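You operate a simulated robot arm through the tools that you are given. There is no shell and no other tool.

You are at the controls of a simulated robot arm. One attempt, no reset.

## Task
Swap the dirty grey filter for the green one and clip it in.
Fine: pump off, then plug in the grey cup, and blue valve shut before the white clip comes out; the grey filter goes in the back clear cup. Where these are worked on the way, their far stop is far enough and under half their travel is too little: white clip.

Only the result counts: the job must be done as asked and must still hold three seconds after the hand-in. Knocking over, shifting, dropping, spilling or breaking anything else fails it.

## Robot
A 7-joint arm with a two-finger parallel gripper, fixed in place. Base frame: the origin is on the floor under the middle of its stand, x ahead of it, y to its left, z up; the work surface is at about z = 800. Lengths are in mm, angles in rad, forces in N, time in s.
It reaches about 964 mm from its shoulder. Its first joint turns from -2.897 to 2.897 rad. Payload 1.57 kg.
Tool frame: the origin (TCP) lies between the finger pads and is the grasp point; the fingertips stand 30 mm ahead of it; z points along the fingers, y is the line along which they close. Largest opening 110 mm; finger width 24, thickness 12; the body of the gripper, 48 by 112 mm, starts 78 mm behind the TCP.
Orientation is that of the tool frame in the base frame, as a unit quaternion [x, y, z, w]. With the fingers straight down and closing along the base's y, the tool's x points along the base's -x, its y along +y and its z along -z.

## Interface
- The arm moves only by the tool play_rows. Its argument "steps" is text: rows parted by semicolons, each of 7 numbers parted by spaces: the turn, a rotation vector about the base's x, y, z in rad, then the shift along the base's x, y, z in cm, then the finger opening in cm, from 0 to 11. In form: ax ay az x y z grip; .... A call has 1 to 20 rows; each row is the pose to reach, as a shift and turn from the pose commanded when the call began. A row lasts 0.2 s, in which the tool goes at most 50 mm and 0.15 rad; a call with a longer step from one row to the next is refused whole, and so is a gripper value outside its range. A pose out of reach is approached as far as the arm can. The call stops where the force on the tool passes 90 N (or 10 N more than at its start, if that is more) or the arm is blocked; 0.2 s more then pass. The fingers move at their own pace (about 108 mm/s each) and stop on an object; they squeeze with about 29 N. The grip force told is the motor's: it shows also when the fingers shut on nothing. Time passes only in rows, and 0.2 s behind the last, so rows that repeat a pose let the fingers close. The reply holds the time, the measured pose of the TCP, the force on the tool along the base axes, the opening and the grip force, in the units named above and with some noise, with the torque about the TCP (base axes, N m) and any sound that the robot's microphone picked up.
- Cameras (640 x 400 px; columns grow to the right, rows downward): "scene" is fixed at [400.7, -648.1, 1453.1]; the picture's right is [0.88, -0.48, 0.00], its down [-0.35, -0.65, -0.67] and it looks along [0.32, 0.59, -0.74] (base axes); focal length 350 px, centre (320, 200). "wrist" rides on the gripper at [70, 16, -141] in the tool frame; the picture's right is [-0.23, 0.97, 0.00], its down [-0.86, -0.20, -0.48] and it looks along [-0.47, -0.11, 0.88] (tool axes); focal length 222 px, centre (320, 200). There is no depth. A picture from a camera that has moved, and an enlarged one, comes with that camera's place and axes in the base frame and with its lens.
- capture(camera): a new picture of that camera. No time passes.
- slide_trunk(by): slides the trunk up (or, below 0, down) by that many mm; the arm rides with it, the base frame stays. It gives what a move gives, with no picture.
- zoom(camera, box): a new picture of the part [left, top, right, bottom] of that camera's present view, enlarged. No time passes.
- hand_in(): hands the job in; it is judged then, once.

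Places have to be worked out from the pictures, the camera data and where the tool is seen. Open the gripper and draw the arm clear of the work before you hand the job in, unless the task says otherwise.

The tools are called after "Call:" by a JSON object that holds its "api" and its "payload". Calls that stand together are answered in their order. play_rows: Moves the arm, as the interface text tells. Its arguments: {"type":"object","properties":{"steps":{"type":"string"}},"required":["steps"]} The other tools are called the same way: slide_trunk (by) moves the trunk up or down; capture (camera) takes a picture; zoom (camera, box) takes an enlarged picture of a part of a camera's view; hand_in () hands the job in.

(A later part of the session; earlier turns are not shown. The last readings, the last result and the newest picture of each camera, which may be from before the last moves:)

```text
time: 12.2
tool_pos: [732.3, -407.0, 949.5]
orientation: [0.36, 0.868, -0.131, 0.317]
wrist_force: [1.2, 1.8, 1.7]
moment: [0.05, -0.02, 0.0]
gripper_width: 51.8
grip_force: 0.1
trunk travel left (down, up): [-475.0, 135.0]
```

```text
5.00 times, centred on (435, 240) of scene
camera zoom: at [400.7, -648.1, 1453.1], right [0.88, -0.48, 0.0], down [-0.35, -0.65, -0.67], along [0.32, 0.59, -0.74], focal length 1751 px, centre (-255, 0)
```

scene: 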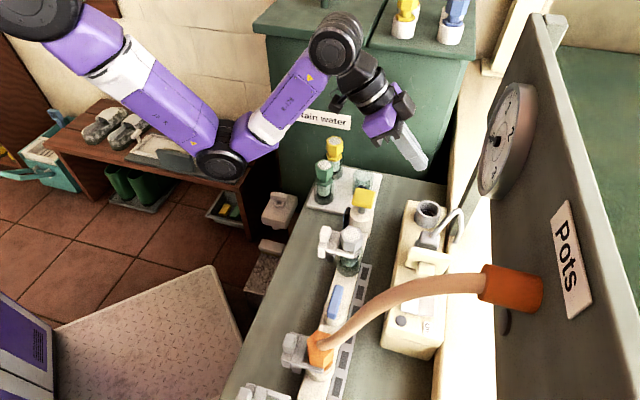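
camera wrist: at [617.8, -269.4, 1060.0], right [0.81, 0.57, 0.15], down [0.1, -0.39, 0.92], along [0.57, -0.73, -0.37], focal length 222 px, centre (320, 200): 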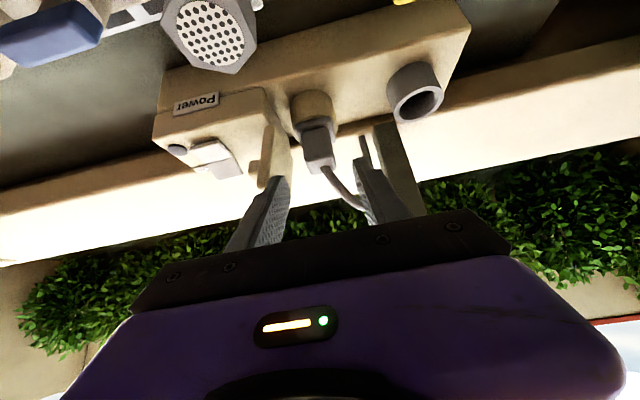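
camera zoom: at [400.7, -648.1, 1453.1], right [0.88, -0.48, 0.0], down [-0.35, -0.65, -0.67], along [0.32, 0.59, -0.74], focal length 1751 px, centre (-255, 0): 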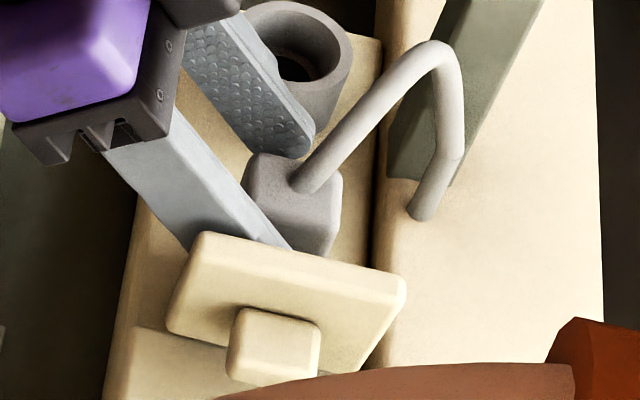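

The opening reads 51.8 mm with about 2 N sideways, so the left finger is lightly brushing the plate. Closing moves it away from the plate, so I close on the plug now.

Call:
{"api": "play_rows", "payload": {"steps": "0 0 0 0 0 0 4; 0 0 0 0 0 0 2.5; 0 0 0 0 0 0 1.5; 0 0 0 0 0 0 1.5"}}

Call:
{"api": "zoom", "payload": {"camera": "wrist", "box": [230, 60, 430, 230]}}

Call:
{"api": "zoom", "payload": {"camera": "scene", "box": [390, 200, 480, 280]}}

```text
time: 13.2
tool_pos: [732.5, -407.0, 950.3]
orientation: [0.36, 0.868, -0.131, 0.317]
wrist_force: [0.0, -1.0, -0.1]
moment: [0.02, 0.05, -0.01]
gripper_width: 29.2
grip_force: 28.6
trunk travel left (down, up): [-475.0, 135.0]
```

```text
2.35 times, centred on (330, 145) of wrist
camera zoom: at [641.9, -293.6, 1013.3], right [0.81, 0.57, 0.15], down [0.1, -0.39, 0.92], along [0.57, -0.73, -0.37], focal length 523 px, centre (296, 329)
```

zoom: 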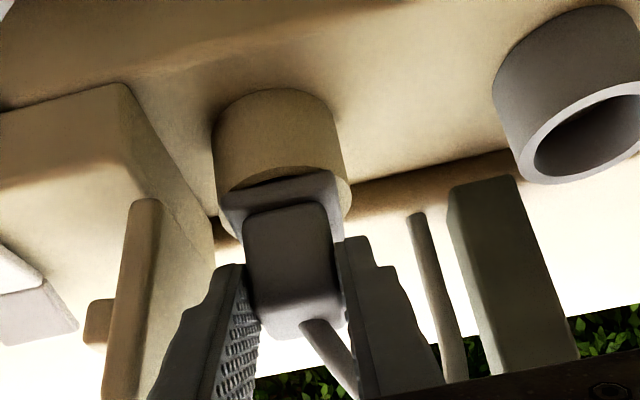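

```text
5.00 times, centred on (435, 240) of scene
camera zoom: at [400.7, -648.1, 1453.1], right [0.88, -0.48, 0.0], down [-0.35, -0.65, -0.67], along [0.32, 0.59, -0.74], focal length 1751 px, centre (-255, 0)
```

zoom: 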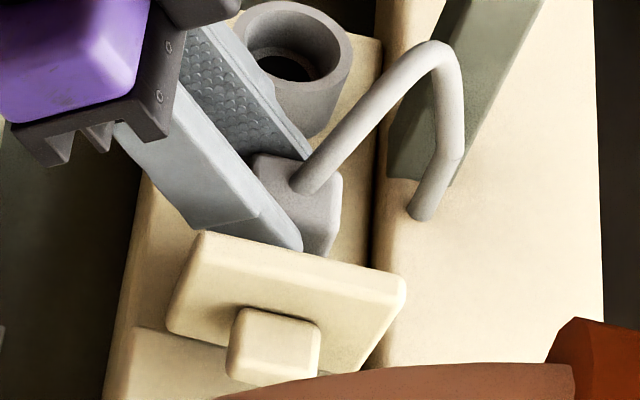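

The plug is gripped, with the opening at 29.2 mm and 28.6 N of grip. I pull straight up slowly.

Call:
{"api": "play_rows", "payload": {"steps": "0 0 0 0 0 0.3 1.5; 0 0 0 0 0 0.7 1.5; 0 0 0 0 0 1.2 1.5; 0 0 0 0 0 1.8 1.5"}}

Call:
{"api": "zoom", "payload": {"camera": "wrist", "box": [230, 60, 430, 230]}}

Call:
{"api": "zoom", "payload": {"camera": "scene", "box": [390, 200, 480, 280]}}

```text
time: 14.2
tool_pos: [731.1, -407.2, 967.7]
orientation: [0.36, 0.868, -0.132, 0.316]
wrist_force: [0.5, 0.9, -0.2]
moment: [0.0, 0.0, 0.02]
gripper_width: 28.8
grip_force: 29.0
trunk travel left (down, up): [-475.0, 135.0]
```

```text
2.35 times, centred on (330, 145) of wrist
camera zoom: at [640.8, -293.4, 1030.8], right [0.81, 0.56, 0.15], down [0.1, -0.39, 0.92], along [0.57, -0.73, -0.37], focal length 523 px, centre (296, 329)
```

zoom: 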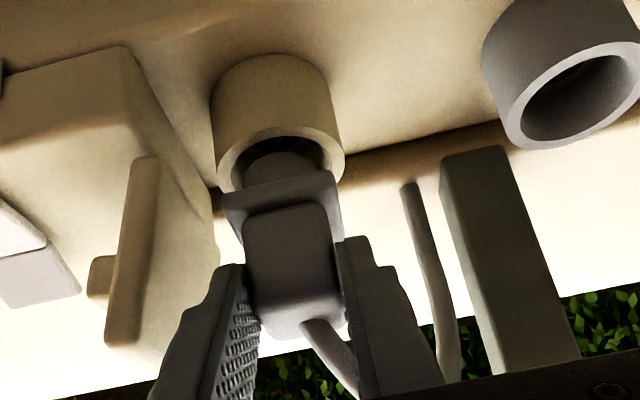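

```text
5.00 times, centred on (435, 240) of scene
camera zoom: at [400.7, -648.1, 1453.1], right [0.88, -0.48, 0.0], down [-0.35, -0.65, -0.67], along [0.32, 0.59, -0.74], focal length 1751 px, centre (-255, 0)
```

zoom: 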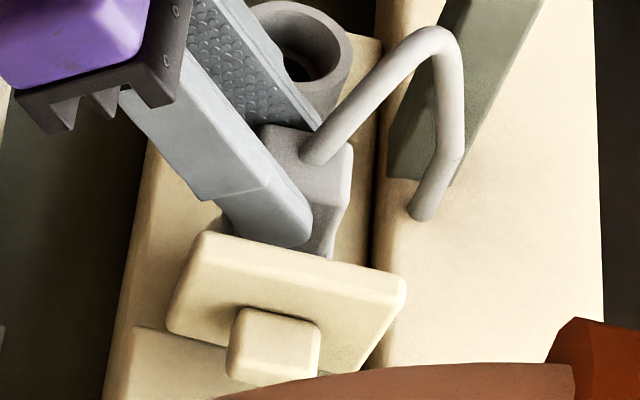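

The plug slides out freely and a round peg below its flange is showing. I keep lifting.

Call:
{"api": "play_rows", "payload": {"steps": "0 0 0 0 0 1 1.5; 0 0 0 0 0 2 1.5; 0 0 0 0 0 3 1.5; 0 0 0 0 0 4 1.5; 0 0 0 0 0 4 1.5"}}

Call:
{"api": "zoom", "payload": {"camera": "wrist", "box": [230, 60, 430, 230]}}

Call:
{"api": "zoom", "payload": {"camera": "scene", "box": [380, 180, 480, 280]}}

```text
time: 15.4
tool_pos: [731.5, -407.4, 1008.1]
orientation: [0.359, 0.868, -0.131, 0.318]
wrist_force: [-0.5, 0.2, -0.9]
moment: [0.03, 0.07, 0.02]
gripper_width: 28.9
grip_force: 28.3
trunk travel left (down, up): [-475.0, 135.0]
```

```text
2.35 times, centred on (330, 145) of wrist
camera zoom: at [641.5, -292.7, 1071.2], right [0.81, 0.57, 0.15], down [0.1, -0.39, 0.92], along [0.57, -0.73, -0.37], focal length 523 px, centre (296, 329)
```

zoom: 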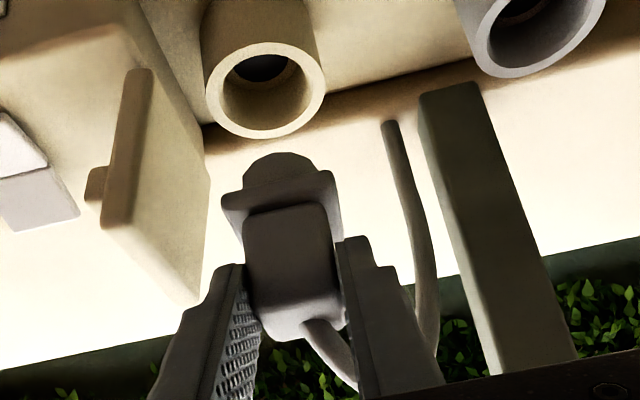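

```text
4.00 times, centred on (430, 230) of scene
camera zoom: at [400.7, -648.1, 1453.1], right [0.88, -0.48, 0.0], down [-0.35, -0.65, -0.67], along [0.32, 0.59, -0.74], focal length 1401 px, centre (-120, 80)
```

zoom: 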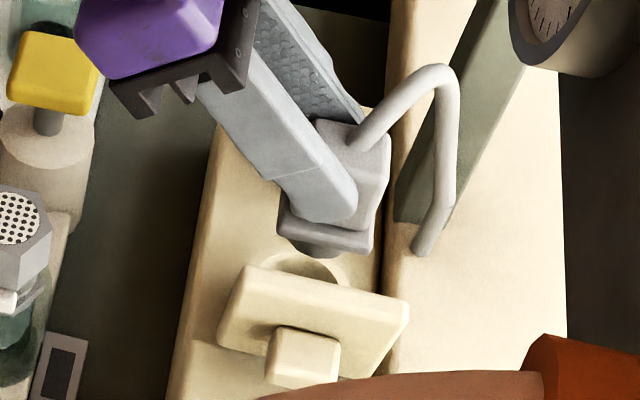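

The plug is fully out with its short round peg visible. I carry it at this height to above the grey cup.

Call:
{"api": "play_rows", "payload": {"steps": "0 0 0 2 2.1 0 1.5; 0 0 0 4 4.2 0 1.5; 0 0 0 6 6.2 0 1.5; 0 0 0 7.72 8.02 0 1.5; 0 0 0 7.72 8.02 0 1.5"}}

Call:
{"api": "capture", "payload": {"camera": "wrist"}}

Call:
{"api": "zoom", "payload": {"camera": "wrist", "box": [230, 60, 430, 230]}}

Call:
{"api": "zoom", "payload": {"camera": "scene", "box": [380, 150, 480, 250]}}

```text
time: 16.6
tool_pos: [810.4, -326.1, 1007.3]
orientation: [0.361, 0.867, -0.131, 0.317]
wrist_force: [-0.7, 0.2, -0.7]
moment: [0.0, 0.0, 0.02]
gripper_width: 29.5
grip_force: 29.2
trunk travel left (down, up): [-475.0, 135.0]
```

```text
taken
camera wrist: at [718.9, -211.8, 1069.7], right [0.81, 0.57, 0.15], down [0.1, -0.39, 0.92], along [0.57, -0.73, -0.37], focal length 222 px, centre (320, 200)
```

wrist: 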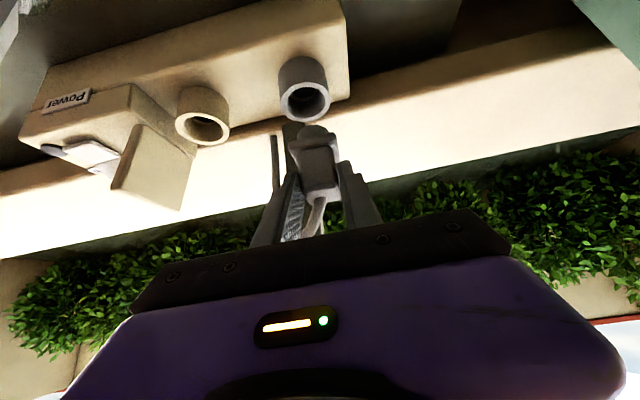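

```text
2.35 times, centred on (330, 145) of wrist
camera zoom: at [718.9, -211.8, 1069.7], right [0.81, 0.57, 0.15], down [0.1, -0.39, 0.92], along [0.57, -0.73, -0.37], focal length 523 px, centre (296, 329)
```

zoom: 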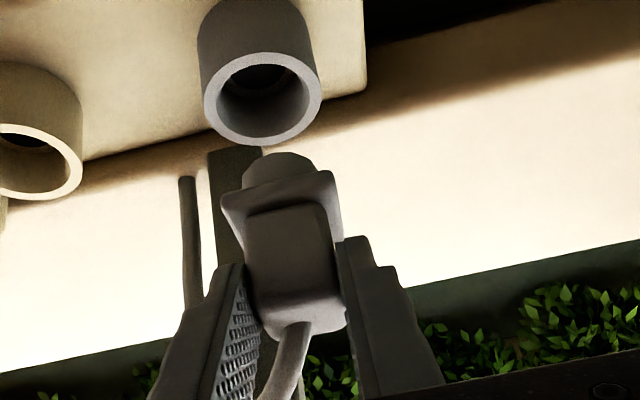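

```text
4.00 times, centred on (430, 200) of scene
camera zoom: at [400.7, -648.1, 1453.1], right [0.88, -0.48, 0.0], down [-0.35, -0.65, -0.67], along [0.32, 0.59, -0.74], focal length 1401 px, centre (-120, 200)
```

zoom: 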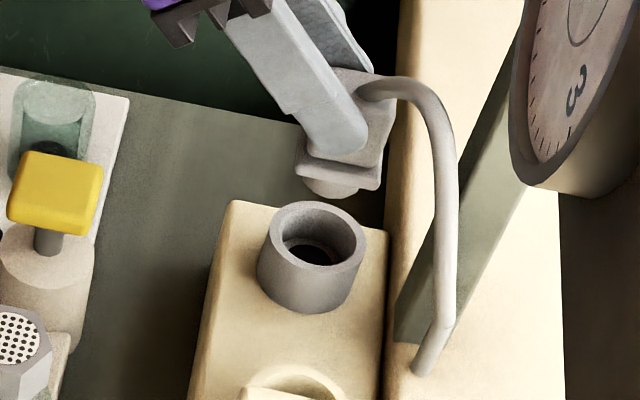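

By scene and wrist views the plug sits over the cup, with s needing about -1.2 mm. I lower it in steps toward seating, which should come with the TCP near z≈953.

Call:
{"api": "play_rows", "payload": {"steps": "0 0 0 -0.08 -0.08 -1.2 1.5; 0 0 0 -0.08 -0.08 -2.4 1.5; 0 0 0 -0.08 -0.08 -3.2 1.5; 0 0 0 -0.08 -0.08 -3.6 1.5"}}

Call:
{"api": "zoom", "payload": {"camera": "wrist", "box": [230, 60, 430, 230]}}

Call:
{"api": "zoom", "payload": {"camera": "scene", "box": [380, 150, 480, 250]}}

```text
time: 17.6
tool_pos: [808.6, -327.9, 971.1]
orientation: [0.36, 0.868, -0.131, 0.316]
wrist_force: [0.4, 0.2, -1.7]
moment: [-0.02, 0.0, 0.04]
gripper_width: 28.9
grip_force: 29.0
trunk travel left (down, up): [-475.0, 135.0]
```

```text
2.35 times, centred on (330, 145) of wrist
camera zoom: at [717.7, -213.9, 1033.4], right [0.81, 0.57, 0.15], down [0.1, -0.39, 0.92], along [0.57, -0.73, -0.37], focal length 523 px, centre (296, 329)
```

zoom: 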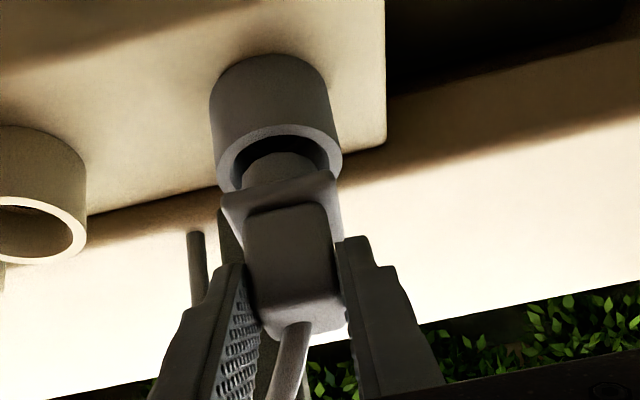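

```text
4.00 times, centred on (430, 200) of scene
camera zoom: at [400.7, -648.1, 1453.1], right [0.88, -0.48, 0.0], down [-0.35, -0.65, -0.67], along [0.32, 0.59, -0.74], focal length 1401 px, centre (-120, 200)
```

zoom: 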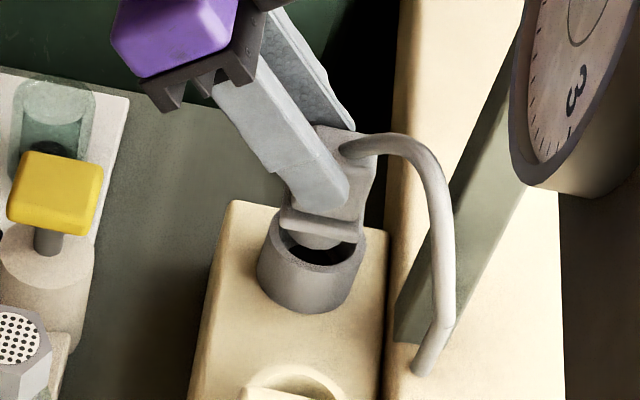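

The peg is going into the cup centrally. I lower further in small steps until it seats.

Call:
{"api": "play_rows", "payload": {"steps": "0 0 0 0 0 -0.5 1.5; 0 0 0 0 0 -1 1.5; 0 0 0 0 0 -1.4 1.5; 0 0 0 0 0 -1.7 1.5"}}

Call:
{"api": "zoom", "payload": {"camera": "wrist", "box": [230, 60, 430, 230]}}

Call:
{"api": "zoom", "payload": {"camera": "scene", "box": [380, 150, 480, 250]}}

```text
time: 18.6
tool_pos: [808.1, -328.2, 955.6]
orientation: [0.36, 0.868, -0.13, 0.317]
wrist_force: [0.4, 0.2, 0.6]
moment: [-0.04, 0.01, 0.0]
gripper_width: 29.0
grip_force: 29.1
trunk travel left (down, up): [-475.0, 135.0]
```

```text
2.35 times, centred on (330, 145) of wrist
camera zoom: at [717.7, -214.1, 1017.6], right [0.81, 0.57, 0.15], down [0.1, -0.39, 0.92], along [0.57, -0.73, -0.37], focal length 523 px, centre (296, 329)
```

zoom: 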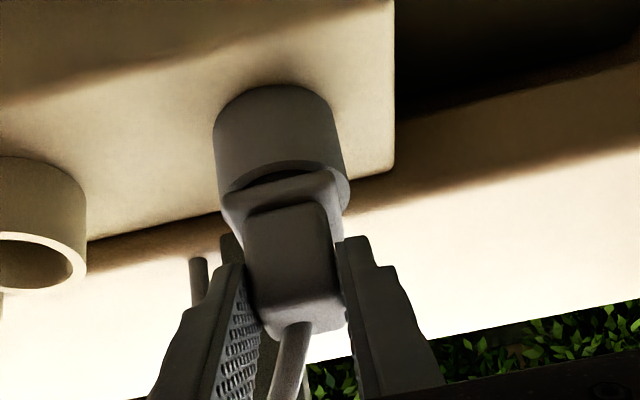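

```text
4.00 times, centred on (430, 200) of scene
camera zoom: at [400.7, -648.1, 1453.1], right [0.88, -0.48, 0.0], down [-0.35, -0.65, -0.67], along [0.32, 0.59, -0.74], focal length 1401 px, centre (-120, 200)
```

zoom: 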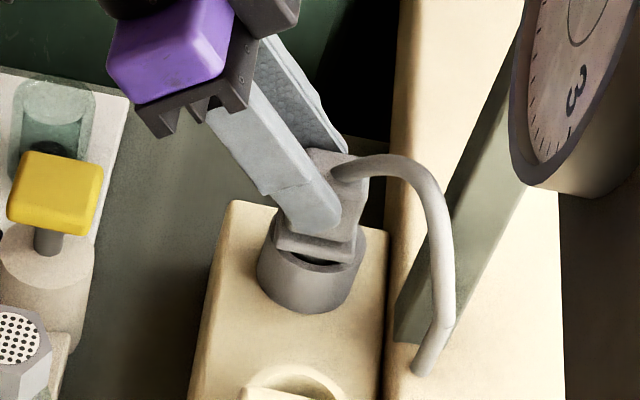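

There is no contact force yet, so I lower 2 mm at a time until it seats.

Call:
{"api": "play_rows", "payload": {"steps": "0 0 0 0 0 -0.15 1.5; 0 0 0 0 0 -0.3 1.5; 0 0 0 0 0 -0.45 1.5; 0 0 0 0 0 -0.45 1.5"}}

Call:
{"api": "zoom", "payload": {"camera": "wrist", "box": [230, 60, 430, 230]}}

```text
time: 19.6
tool_pos: [809.0, -328.3, 950.2]
orientation: [0.359, 0.868, -0.132, 0.317]
wrist_force: [-0.6, 0.6, 0.4]
moment: [-0.01, -0.01, -0.03]
gripper_width: 28.9
grip_force: 29.0
trunk travel left (down, up): [-475.0, 135.0]
```

```text
2.35 times, centred on (330, 145) of wrist
camera zoom: at [717.9, -214.4, 1013.3], right [0.81, 0.57, 0.15], down [0.1, -0.39, 0.92], along [0.57, -0.73, -0.37], focal length 523 px, centre (296, 329)
```

zoom: 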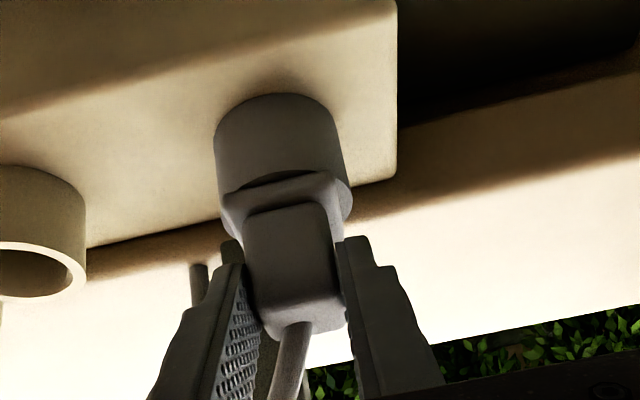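

It is at the same height it had in the socket, still with no force. I lower a little further to feel the seat.

Call:
{"api": "play_rows", "payload": {"steps": "0 0 0 0 0 -0.15 1.5; 0 0 0 0 0 -0.3 1.5; 0 0 0 0 0 -0.3 1.5"}}

Call:
{"api": "zoom", "payload": {"camera": "wrist", "box": [230, 60, 430, 230]}}

Call:
{"api": "zoom", "payload": {"camera": "scene", "box": [390, 170, 470, 230]}}

```text
time: 20.4
tool_pos: [809.7, -329.6, 949.6]
orientation: [0.359, 0.867, -0.131, 0.319]
wrist_force: [-1.2, -0.2, 20.8]
moment: [0.03, 0.0, 0.03]
gripper_width: 29.0
grip_force: 29.1
trunk travel left (down, up): [-475.0, 135.0]
```

```text
2.35 times, centred on (330, 145) of wrist
camera zoom: at [718.0, -214.4, 1012.1], right [0.81, 0.57, 0.15], down [0.1, -0.38, 0.92], along [0.58, -0.73, -0.37], focal length 523 px, centre (296, 329)
```

zoom: 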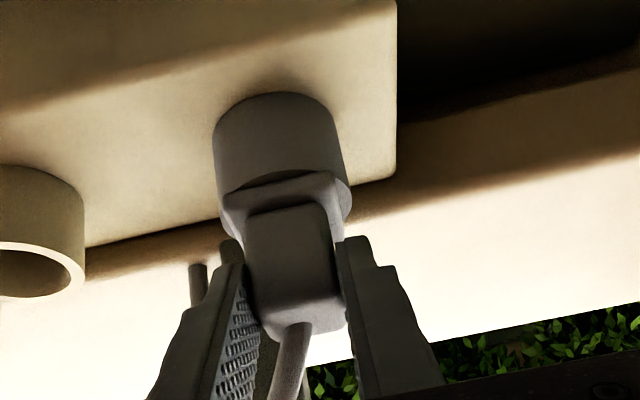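

```text
6.67 times, centred on (430, 200) of scene
camera zoom: at [400.7, -648.1, 1453.1], right [0.88, -0.48, 0.0], down [-0.35, -0.65, -0.67], along [0.32, 0.59, -0.74], focal length 2335 px, centre (-413, 200)
```

zoom: 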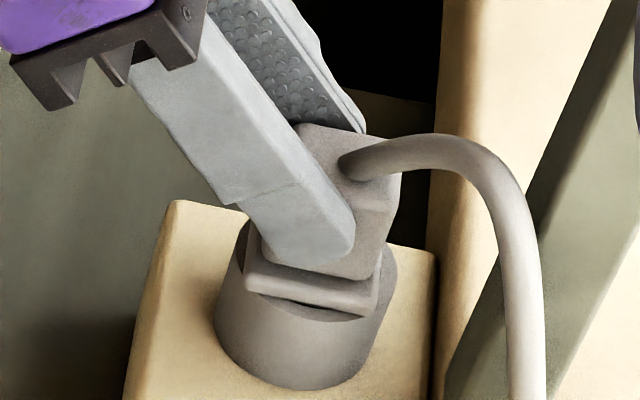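

The force rose to 21 N at TCP z≈949.6, so the plug is seated in the cup. I ease off 2 mm, open the fingers and back out along the tool axis.

Call:
{"api": "play_rows", "payload": {"steps": "0 0 0 0 0 0.2 1.5; 0 0 0 0 0 0.2 5; 0 0 0 0 0 0.2 5; 0 0 0 -0.9 0.9 1.7 5; 0 0 0 -2 2 3.5 5; 0 0 0 -3.2 3.2 5.5 5"}}

Call:
{"api": "capture", "payload": {"camera": "wrist"}}

Call:
{"api": "zoom", "payload": {"camera": "scene", "box": [380, 150, 480, 290]}}

```text
time: 21.8
tool_pos: [775.9, -296.1, 1000.6]
orientation: [0.361, 0.867, -0.132, 0.316]
wrist_force: [0.2, 0.0, -0.5]
moment: [-0.01, -0.01, -0.02]
gripper_width: 49.8
grip_force: 0.0
trunk travel left (down, up): [-475.0, 135.0]
```

```text
taken
camera wrist: at [685.9, -182.4, 1064.5], right [0.81, 0.57, 0.15], down [0.1, -0.39, 0.92], along [0.57, -0.73, -0.37], focal length 222 px, centre (320, 200)
```

wrist: 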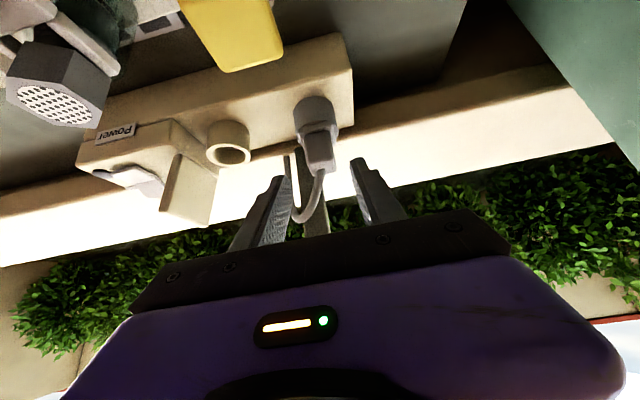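

```text
2.86 times, centred on (430, 220) of scene
camera zoom: at [400.7, -648.1, 1453.1], right [0.88, -0.48, 0.0], down [-0.35, -0.65, -0.67], along [0.32, 0.59, -0.74], focal length 1000 px, centre (6, 143)
```

zoom: 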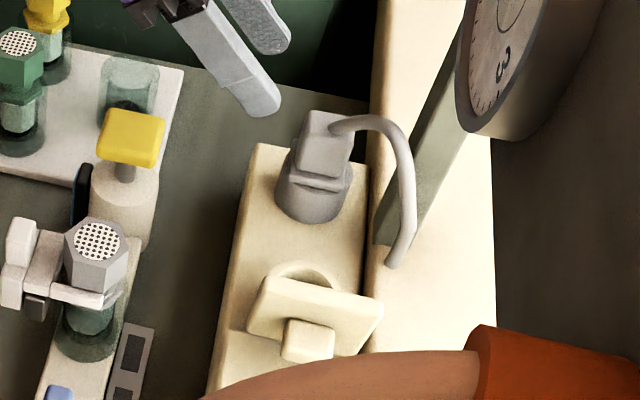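

The plug now stands in the grey cup with its flange on the rim. Next is the blue valve: I rise, straighten the tool to vertical and travel over the blue bar at n=688, s=93.

Call:
{"api": "play_rows", "payload": {"steps": "0.1 0.1 0 -2.12 -0.71 3 5; 0.2 0.2 0 -5.3 -2.47 6 5; 0.3 0.3 0 -9.19 -4.24 6 5; 0.4 0.4 0 -12.94 -6.58 6 5; 0.495 0.495 0 -16.62 -8.84 6 5; 0.495 0.495 0 -20.15 -11.24 6 5; 0.495 0.495 0 -22.34 -12.45 6 5; 0.495 0.495 0 -22.34 -12.45 6 5"}}

Call:
{"api": "capture", "payload": {"camera": "wrist"}}

Call:
{"api": "capture", "payload": {"camera": "scene"}}

```text
time: 23.6
tool_pos: [551.6, -421.9, 1060.5]
orientation: [0.384, 0.924, 0.0, -0.001]
wrist_force: [0.0, 0.5, 0.0]
moment: [0.0, -0.01, 0.02]
gripper_width: 50.2
grip_force: 0.1
trunk travel left (down, up): [-475.0, 135.0]
```

```text
taken
camera wrist: at [513.6, -360.3, 1202.4], right [0.85, 0.53, 0.0], down [0.46, -0.75, 0.48], along [0.25, -0.41, -0.88], focal length 222 px, centre (320, 200)
```

wrist: 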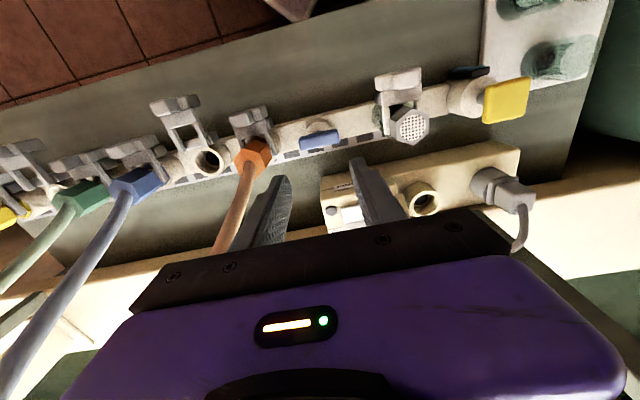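

```text
taken
```

scene: 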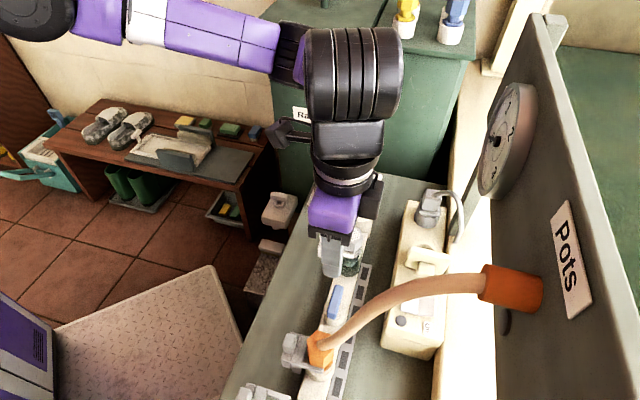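

The tool is vertical above the valve. I zoom in to refine the bar's position and look for stops.

Call:
{"api": "zoom", "payload": {"camera": "wrist", "box": [280, 115, 360, 165]}}

Call:
{"api": "zoom", "payload": {"camera": "wrist", "box": [360, 55, 460, 155]}}

```text
8.00 times, centred on (320, 140) of wrist
camera zoom: at [513.6, -360.3, 1202.4], right [0.85, 0.53, 0.0], down [0.46, -0.75, 0.48], along [0.25, -0.41, -0.88], focal length 1777 px, centre (320, 680)
```

zoom: 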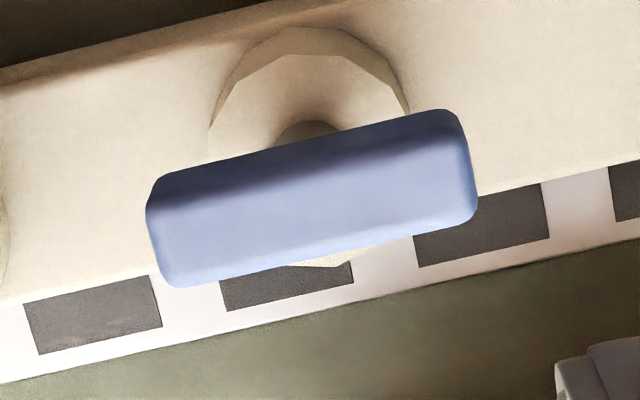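

```text
4.00 times, centred on (410, 105) of wrist
camera zoom: at [513.6, -360.3, 1202.4], right [0.85, 0.53, 0.0], down [0.46, -0.75, 0.48], along [0.25, -0.41, -0.88], focal length 888 px, centre (-40, 580)
```

zoom: 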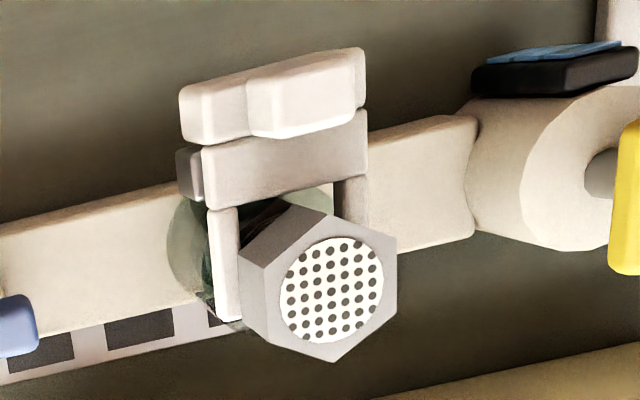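

The bar is about 55 mm long and 13 mm wide, centred near n=688.5, s=91.5 and parallel to the pipe, so the valve is open. I turn the tool +90° so the fingers close across the bar.

Call:
{"api": "play_rows", "payload": {"steps": "0 0 0.14 0 0 0 4.5; 0 0 0.28 0 0 0 4.5; 0 0 0.42 0 0 0 4.5; 0 0 0.56 0 0 0 4.5; 0 0 0.7 0 0 0 4.5; 0 0 0.84 0 0 0 4.5; 0 0 0.98 0 0 0 4.5; 0 0 1.12 0 0 0 4.5; 0 0 1.26 0 0 0 4.5; 0 0 1.4 0 0 0 4.5; 0 0 1.5 0 0 0 4.5; 0 0 1.5708 0 0 0 4.5; 0 0 1.5708 0 0 0 4.5"}}

Call:
{"api": "capture", "payload": {"camera": "wrist"}}

Call:
{"api": "capture", "payload": {"camera": "scene"}}

```text
time: 26.4
tool_pos: [553.5, -421.2, 1060.4]
orientation: [-0.383, 0.924, 0.0, 0.0]
wrist_force: [0.0, 0.2, -0.3]
moment: [0.01, -0.01, -0.01]
gripper_width: 45.0
grip_force: 0.0
trunk travel left (down, up): [-475.0, 135.0]
```

```text
taken
camera wrist: at [492.0, -457.9, 1202.5], right [-0.53, 0.85, 0.0], down [0.75, 0.46, 0.48], along [0.41, 0.25, -0.88], focal length 222 px, centre (320, 200)
```

wrist: 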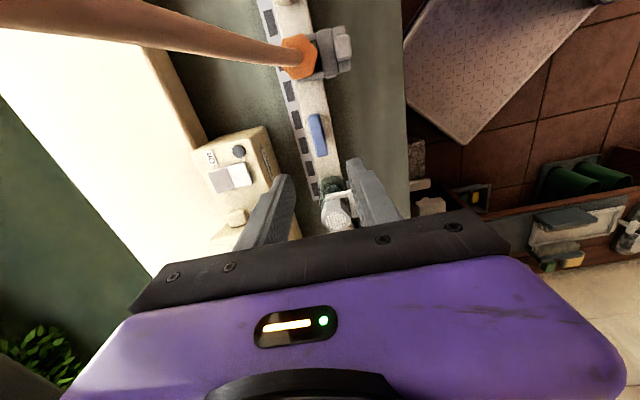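

```text
taken
```

scene: 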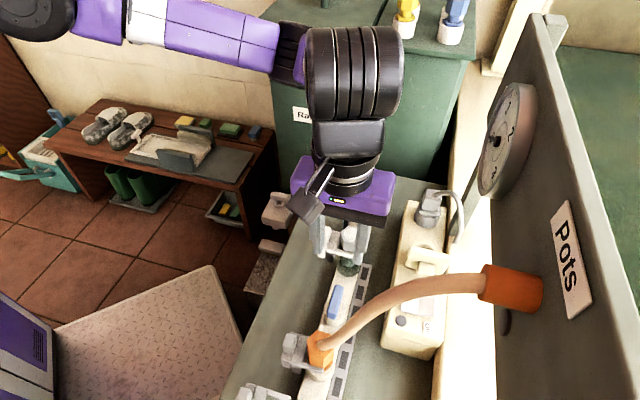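

The fingers now close across the bar's width. I zoom in to check centring before going down.

Call:
{"api": "zoom", "payload": {"camera": "wrist", "box": [276, 105, 356, 165]}}

```text
6.67 times, centred on (316, 135) of wrist
camera zoom: at [492.0, -457.9, 1202.5], right [-0.53, 0.85, 0.0], down [0.75, 0.46, 0.48], along [0.41, 0.25, -0.88], focal length 1481 px, centre (347, 633)
```

zoom: 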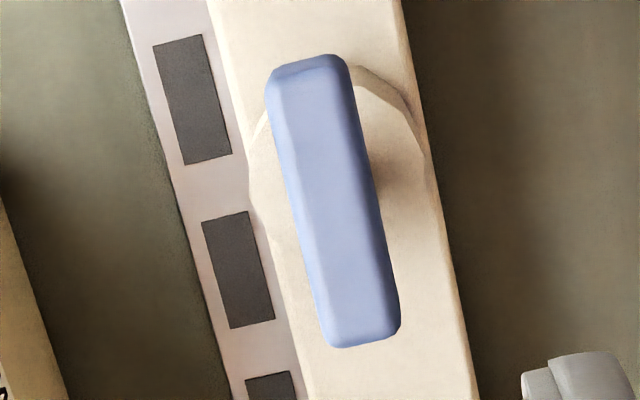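

The bar centre works out at n≈689.5, s≈90.5 with its top between z 894 and 904. I descend with the fingers open 40 mm to TCP z≈917.

Call:
{"api": "play_rows", "payload": {"steps": "0 0 0 -0.1 -0.2 -4 4; 0 0 0 -0.1 -0.2 -8 4; 0 0 0 -0.1 -0.2 -11.5 4; 0 0 0 -0.1 -0.2 -13 4; 0 0 0 -0.1 -0.2 -13 4"}}

Call:
{"api": "capture", "payload": {"camera": "scene"}}

Call:
{"api": "zoom", "payload": {"camera": "scene", "box": [290, 250, 390, 350]}}

Call:
{"api": "capture", "payload": {"camera": "wrist"}}

```text
time: 27.6
tool_pos: [552.3, -423.1, 931.2]
orientation: [-0.383, 0.924, 0.0, 0.0]
wrist_force: [-0.2, -0.5, -0.4]
moment: [0.01, 0.02, 0.03]
gripper_width: 40.2
grip_force: 0.1
trunk travel left (down, up): [-475.0, 135.0]
```

```text
taken
```

scene: 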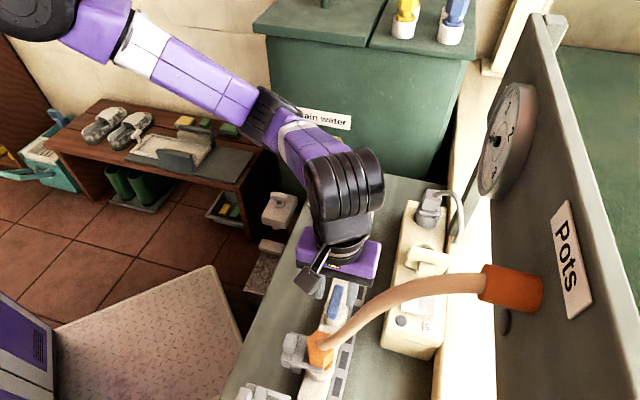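

```text
4.00 times, centred on (340, 300) of scene
camera zoom: at [400.7, -648.1, 1453.1], right [0.88, -0.48, 0.0], down [-0.35, -0.65, -0.67], along [0.32, 0.59, -0.74], focal length 1401 px, centre (240, -200)
```

zoom: 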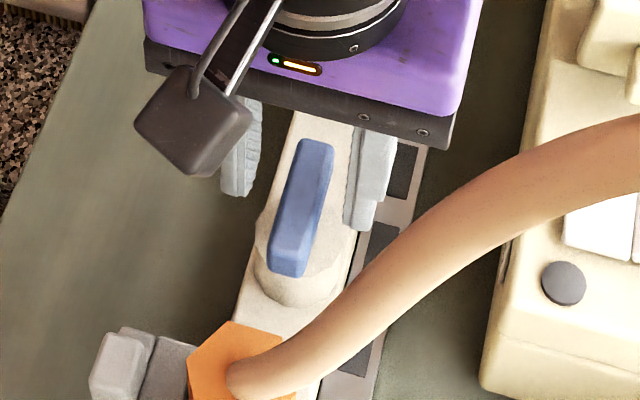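

```text
taken
camera wrist: at [490.4, -460.2, 1073.2], right [-0.53, 0.85, 0.0], down [0.75, 0.46, 0.48], along [0.41, 0.25, -0.88], focal length 222 px, centre (320, 200)
```

wrist: 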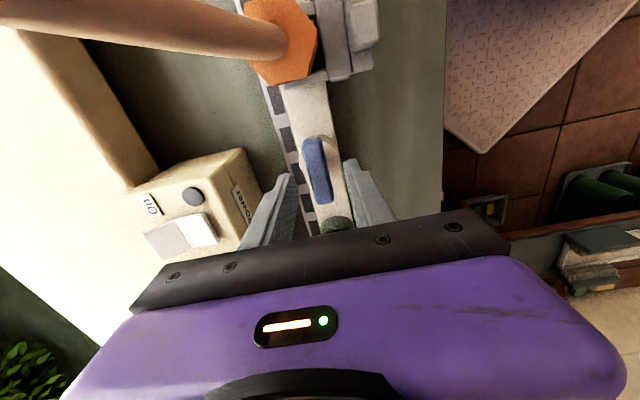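

The fingertips straddle the bar's middle. I go down another 14 mm and then close on it.

Call:
{"api": "play_rows", "payload": {"steps": "0 0 0 0 0 -0.7 4; 0 0 0 0 0 -1.4 4; 0 0 0 0 0 -1.4 4"}}

Call:
{"api": "zoom", "payload": {"camera": "scene", "box": [290, 250, 390, 350]}}

Call:
{"api": "zoom", "payload": {"camera": "wrist", "box": [220, 100, 420, 240]}}

```text
time: 28.4
tool_pos: [552.0, -422.7, 916.7]
orientation: [-0.382, 0.924, 0.0, -0.001]
wrist_force: [0.0, 0.1, 0.4]
moment: [0.01, -0.03, 0.0]
gripper_width: 39.8
grip_force: 0.0
trunk travel left (down, up): [-475.0, 135.0]
```

```text
4.00 times, centred on (340, 300) of scene
camera zoom: at [400.7, -648.1, 1453.1], right [0.88, -0.48, 0.0], down [-0.35, -0.65, -0.67], along [0.32, 0.59, -0.74], focal length 1401 px, centre (240, -200)
```

zoom: 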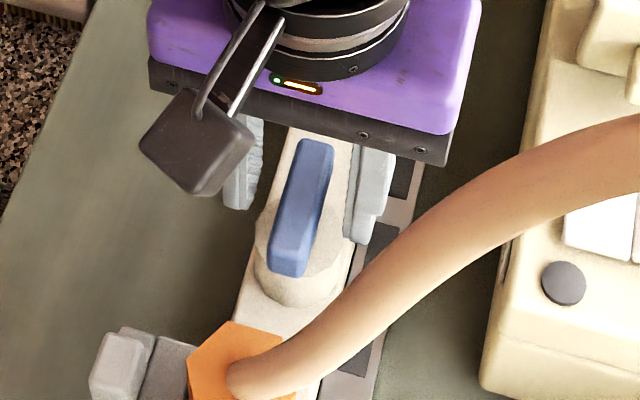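

```text
2.86 times, centred on (320, 170) of wrist
camera zoom: at [491.5, -459.6, 1058.7], right [-0.53, 0.85, 0.0], down [0.75, 0.46, 0.48], along [0.41, 0.25, -0.88], focal length 635 px, centre (320, 286)
```

zoom: 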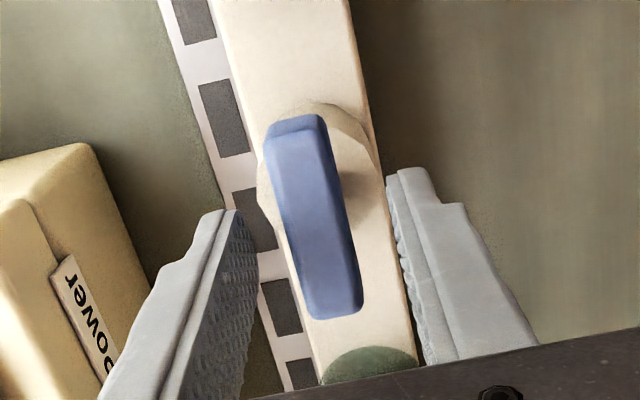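

The fingers are level with the bar and centred, so I close on it.

Call:
{"api": "play_rows", "payload": {"steps": "0 0 0 0 0 0 2.5; 0 0 0 0 0 0 0.8; 0 0 0 0 0 0 0.8"}}

Call:
{"api": "zoom", "payload": {"camera": "wrist", "box": [220, 100, 420, 240]}}

```text
time: 29.2
tool_pos: [554.1, -422.5, 918.3]
orientation: [-0.382, 0.924, 0.0, 0.0]
wrist_force: [4.0, -5.6, -1.7]
moment: [-0.19, -0.08, 0.03]
gripper_width: 16.8
grip_force: 32.7
trunk travel left (down, up): [-475.0, 135.0]
```

```text
2.86 times, centred on (320, 170) of wrist
camera zoom: at [491.9, -459.9, 1058.7], right [-0.53, 0.85, 0.0], down [0.75, 0.46, 0.48], along [0.41, 0.25, -0.88], focal length 635 px, centre (320, 286)
```

zoom: 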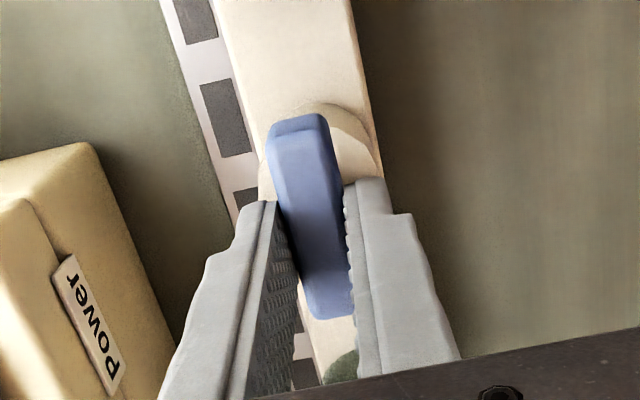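

The bar is held at 16.8 mm, with about 7 N pulling outward. I nudge n by +1 mm and try a small clockwise turn of -0.2 rad to feel whether it moves.

Call:
{"api": "play_rows", "payload": {"steps": "0 0 0 0.07 -0.07 0 0.8; 0 0 -0.07 0.07 -0.07 0 0.8; 0 0 -0.14 0.07 -0.07 0 0.8; 0 0 -0.2 0.07 -0.07 0 0.8; 0 0 -0.2 0.07 -0.07 0 0.8"}}

Call:
{"api": "zoom", "payload": {"camera": "wrist", "box": [220, 100, 420, 240]}}

Call:
{"api": "zoom", "payload": {"camera": "scene", "box": [290, 250, 390, 350]}}

```text
time: 30.4
tool_pos: [553.4, -424.2, 917.2]
orientation: [-0.288, 0.958, -0.001, 0.0]
wrist_force: [8.1, -1.8, -6.3]
moment: [-0.63, 0.49, -0.01]
gripper_width: 16.6
grip_force: 32.6
trunk travel left (down, up): [-475.0, 135.0]
```

```text
2.86 times, centred on (320, 170) of wrist
camera zoom: at [485.9, -447.7, 1058.7], right [-0.35, 0.94, 0.0], down [0.82, 0.31, 0.48], along [0.45, 0.17, -0.88], focal length 635 px, centre (320, 286)
```

zoom: 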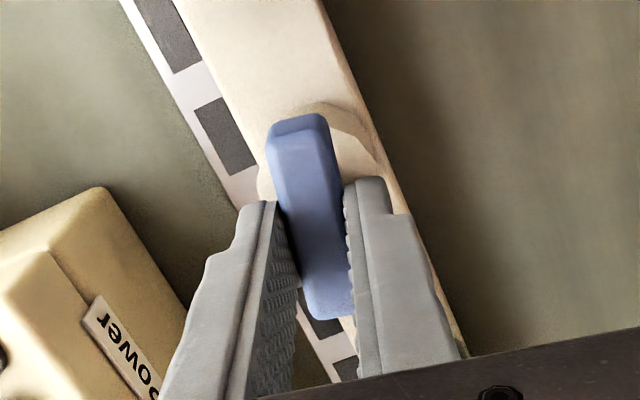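

```text
4.00 times, centred on (340, 300) of scene
camera zoom: at [400.7, -648.1, 1453.1], right [0.88, -0.48, 0.0], down [-0.35, -0.65, -0.67], along [0.32, 0.59, -0.74], focal length 1401 px, centre (240, -200)
```

zoom: 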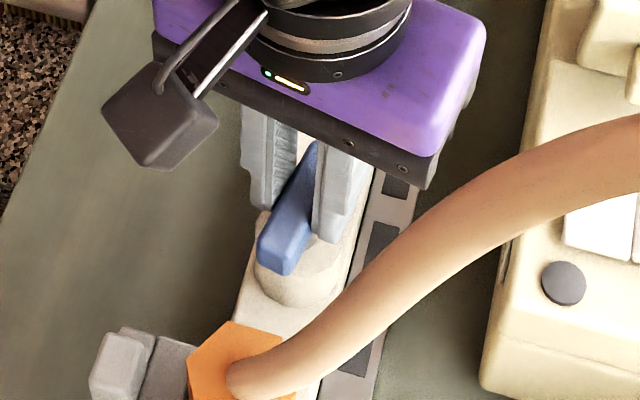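

The bar turns clockwise with the gripper and almost no torque, so this direction is free. I shift slightly toward the pivot and continue turning.

Call:
{"api": "play_rows", "payload": {"steps": "0 0 -0.1 0.1 0 0 0.8; 0 0 -0.2 0.14 0 0 0.8; 0 0 -0.3 0.14 0 0 0.8; 0 0 -0.4 0.14 0 0 0.8; 0 0 -0.5 0.14 0 0 0.8; 0 0 -0.6 0.14 0 0 0.8; 0 0 -0.7 0.14 0 0 0.8; 0 0 -0.7 0.14 0 0 0.8"}}

Call:
{"api": "zoom", "payload": {"camera": "scene", "box": [290, 250, 390, 350]}}

```text
time: 32.2
tool_pos: [553.6, -425.6, 917.1]
orientation: [0.058, 0.998, -0.001, 0.0]
wrist_force: [1.7, -25.4, -4.5]
moment: [-0.15, 0.66, 0.02]
gripper_width: 16.9
grip_force: 31.5
trunk travel left (down, up): [-475.0, 135.0]
```

```text
4.00 times, centred on (340, 300) of scene
camera zoom: at [400.7, -648.1, 1453.1], right [0.88, -0.48, 0.0], down [-0.35, -0.65, -0.67], along [0.32, 0.59, -0.74], focal length 1401 px, centre (240, -200)
```

zoom: 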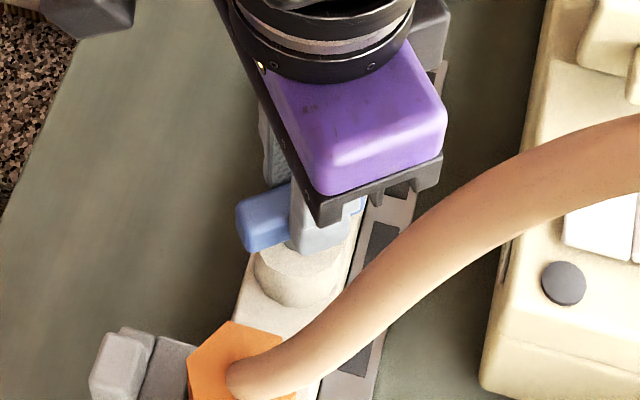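

It has turned 0.9 rad with only lateral load, about 25 N toward -y, from being off the pivot. I shift 2 mm that way and turn the remaining 0.67 rad.

Call:
{"api": "play_rows", "payload": {"steps": "0 0 0 0 -0.2 0 0.8; 0 0 -0.1 0 -0.2 0 0.8; 0 0 -0.2 0 -0.22 0 0.8; 0 0 -0.3 0 -0.22 0 0.8; 0 0 -0.4 -0.03 -0.22 0 0.8; 0 0 -0.4 -0.03 -0.22 0 0.8"}}

Call:
{"api": "zoom", "payload": {"camera": "scene", "box": [290, 250, 390, 350]}}

```text
time: 33.6
tool_pos: [554.1, -424.9, 918.1]
orientation: [0.256, 0.967, 0.0, -0.001]
wrist_force: [-7.5, -1.7, -7.1]
moment: [-0.08, 0.37, 0.0]
gripper_width: 16.9
grip_force: 32.1
trunk travel left (down, up): [-475.0, 135.0]
```

```text
4.00 times, centred on (340, 300) of scene
camera zoom: at [400.7, -648.1, 1453.1], right [0.88, -0.48, 0.0], down [-0.35, -0.65, -0.67], along [0.32, 0.59, -0.74], focal length 1401 px, centre (240, -200)
```

zoom: 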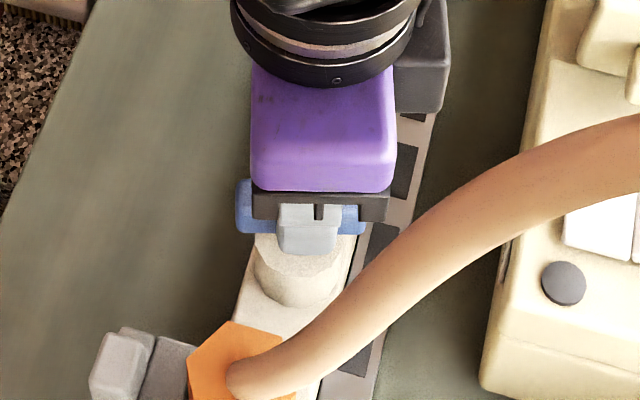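

It has turned 1.3 rad with low load. I finish the last 0.27 rad to bring the bar square across the pipe.

Call:
{"api": "play_rows", "payload": {"steps": "0 0 -0.1 -0.07 0 0 0.8; 0 0 -0.2 -0.07 0 0 0.8; 0 0 -0.27 -0.07 0 0 0.8; 0 0 -0.27 -0.07 0 0 0.8"}}

Call:
{"api": "zoom", "payload": {"camera": "scene", "box": [290, 250, 390, 350]}}

Call:
{"api": "capture", "payload": {"camera": "wrist"}}

```text
time: 34.6
tool_pos: [553.0, -425.8, 917.3]
orientation: [0.383, 0.924, 0.001, 0.0]
wrist_force: [-6.3, 2.2, -19.2]
moment: [-0.19, -0.04, 0.08]
gripper_width: 16.9
grip_force: 32.3
trunk travel left (down, up): [-475.0, 135.0]
```

```text
4.00 times, centred on (340, 300) of scene
camera zoom: at [400.7, -648.1, 1453.1], right [0.88, -0.48, 0.0], down [-0.35, -0.65, -0.67], along [0.32, 0.59, -0.74], focal length 1401 px, centre (240, -200)
```

zoom: 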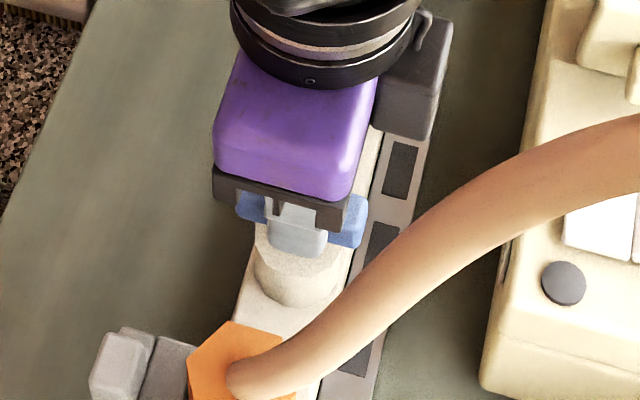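

```text
taken
camera wrist: at [515.2, -364.8, 1059.0], right [0.85, 0.53, 0.0], down [0.46, -0.75, 0.48], along [0.25, -0.4, -0.88], focal length 222 px, centre (320, 200)
```

wrist: 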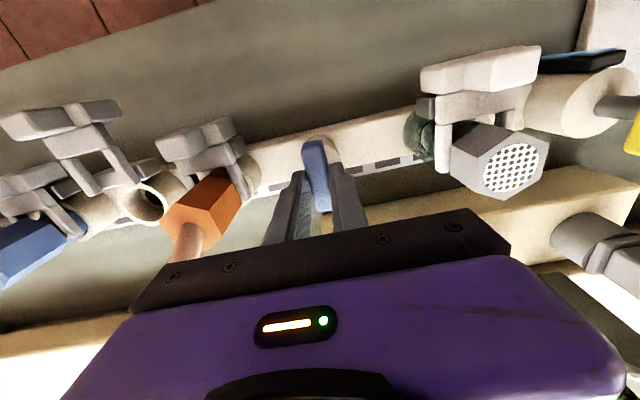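

The bar is now at 90°, with torque just starting to rise. I test slightly further to feel whether it is at its stop.

Call:
{"api": "play_rows", "payload": {"steps": "0 0 -0.05 -0.05 0 0 0.8; 0 0 -0.1 -0.05 0 0 0.8; 0 0 -0.1 -0.05 0 0 0.8"}}

```text
time: 35.4
tool_pos: [552.7, -426.8, 917.1]
orientation: [0.428, 0.904, -0.001, 0.001]
wrist_force: [-1.4, -2.5, -9.9]
moment: [-0.2, 0.18, 0.97]
gripper_width: 18.9
grip_force: 33.1
trunk travel left (down, up): [-475.0, 135.0]
```

Torque jumped to about 1 N·m, so the valve is at its shut stop at 90°. I relax back, release and rise straight up.

Call:
{"api": "play_rows", "payload": {"steps": "0 0 0.08 0.05 0 0 0.8; 0 0 0.09 0.05 0 0 4; 0 0 0.09 0.05 0 0 4; 0 0 0.09 0.05 0 4 4; 0 0 0.09 0.05 0 8 4; 0 0 0.09 0.05 0 12 4; 0 0 0.09 0.05 0 16 4"}}

Call:
{"api": "capture", "payload": {"camera": "wrist"}}

Call:
{"api": "zoom", "payload": {"camera": "scene", "box": [290, 210, 390, 330]}}

```text
time: 37.0
tool_pos: [550.9, -426.7, 1077.7]
orientation: [0.388, 0.922, 0.001, -0.002]
wrist_force: [0.0, 0.3, 0.3]
moment: [-0.01, 0.02, 0.01]
gripper_width: 39.8
grip_force: 0.1
trunk travel left (down, up): [-475.0, 135.0]
```

```text
taken
camera wrist: at [513.6, -366.4, 1219.1], right [0.85, 0.52, 0.0], down [0.46, -0.75, 0.48], along [0.25, -0.41, -0.88], focal length 222 px, centre (320, 200)
```

wrist: 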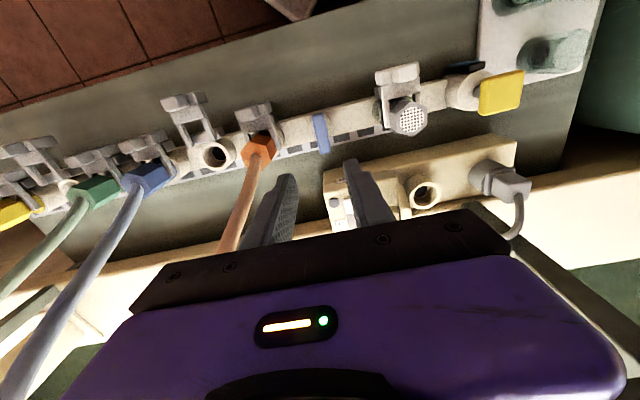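

```text
3.33 times, centred on (340, 270) of scene
camera zoom: at [400.7, -648.1, 1453.1], right [0.88, -0.48, 0.0], down [-0.35, -0.65, -0.67], along [0.32, 0.59, -0.74], focal length 1167 px, centre (253, -33)
```

zoom: 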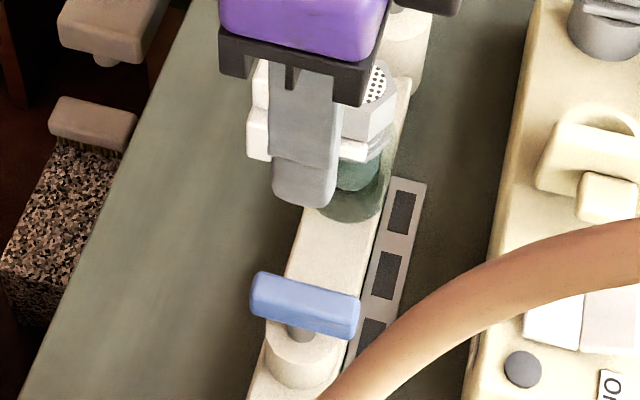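

The blue bar now stands square across the pipe, so the valve is shut. I triangulated the white clip's upright tab at n≈641, s≈199.5, top z≈926, and I compare it with the empty port, whose clip seems to be pulled out.

Call:
{"api": "zoom", "payload": {"camera": "wrist", "box": [140, 80, 300, 180]}}

Call:
{"api": "zoom", "payload": {"camera": "wrist", "box": [350, 50, 450, 150]}}

Call:
{"api": "zoom", "payload": {"camera": "scene", "box": [220, 330, 350, 400]}}

```text
4.00 times, centred on (220, 130) of wrist
camera zoom: at [513.6, -366.4, 1219.1], right [0.85, 0.52, 0.0], down [0.46, -0.75, 0.48], along [0.25, -0.41, -0.88], focal length 888 px, centre (720, 480)
```

zoom: 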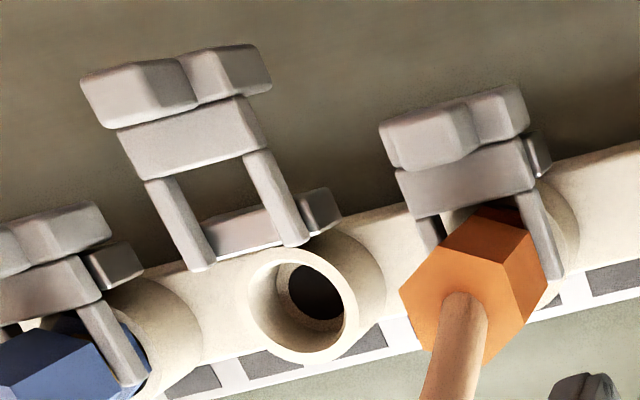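

```text
4.00 times, centred on (400, 100) of wrist
camera zoom: at [513.6, -366.4, 1219.1], right [0.85, 0.52, 0.0], down [0.46, -0.75, 0.48], along [0.25, -0.41, -0.88], focal length 888 px, centre (0, 600)
```

zoom: 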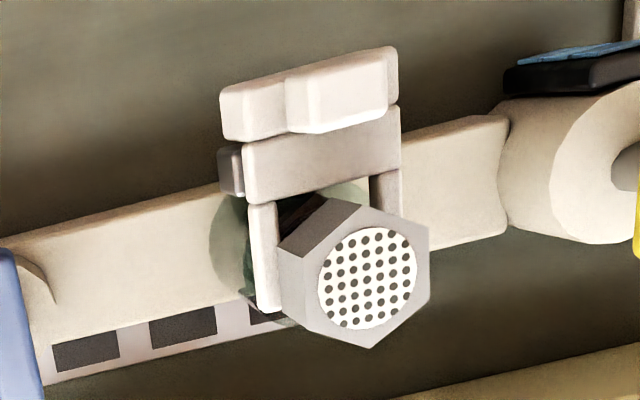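

```text
4.92 times, centred on (285, 365) of scene
camera zoom: at [400.7, -648.1, 1453.1], right [0.88, -0.48, 0.0], down [-0.35, -0.65, -0.67], along [0.32, 0.59, -0.74], focal length 1724 px, centre (492, -612)
```

zoom: 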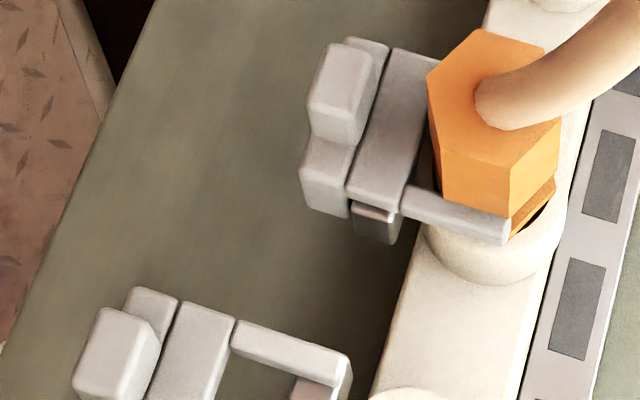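

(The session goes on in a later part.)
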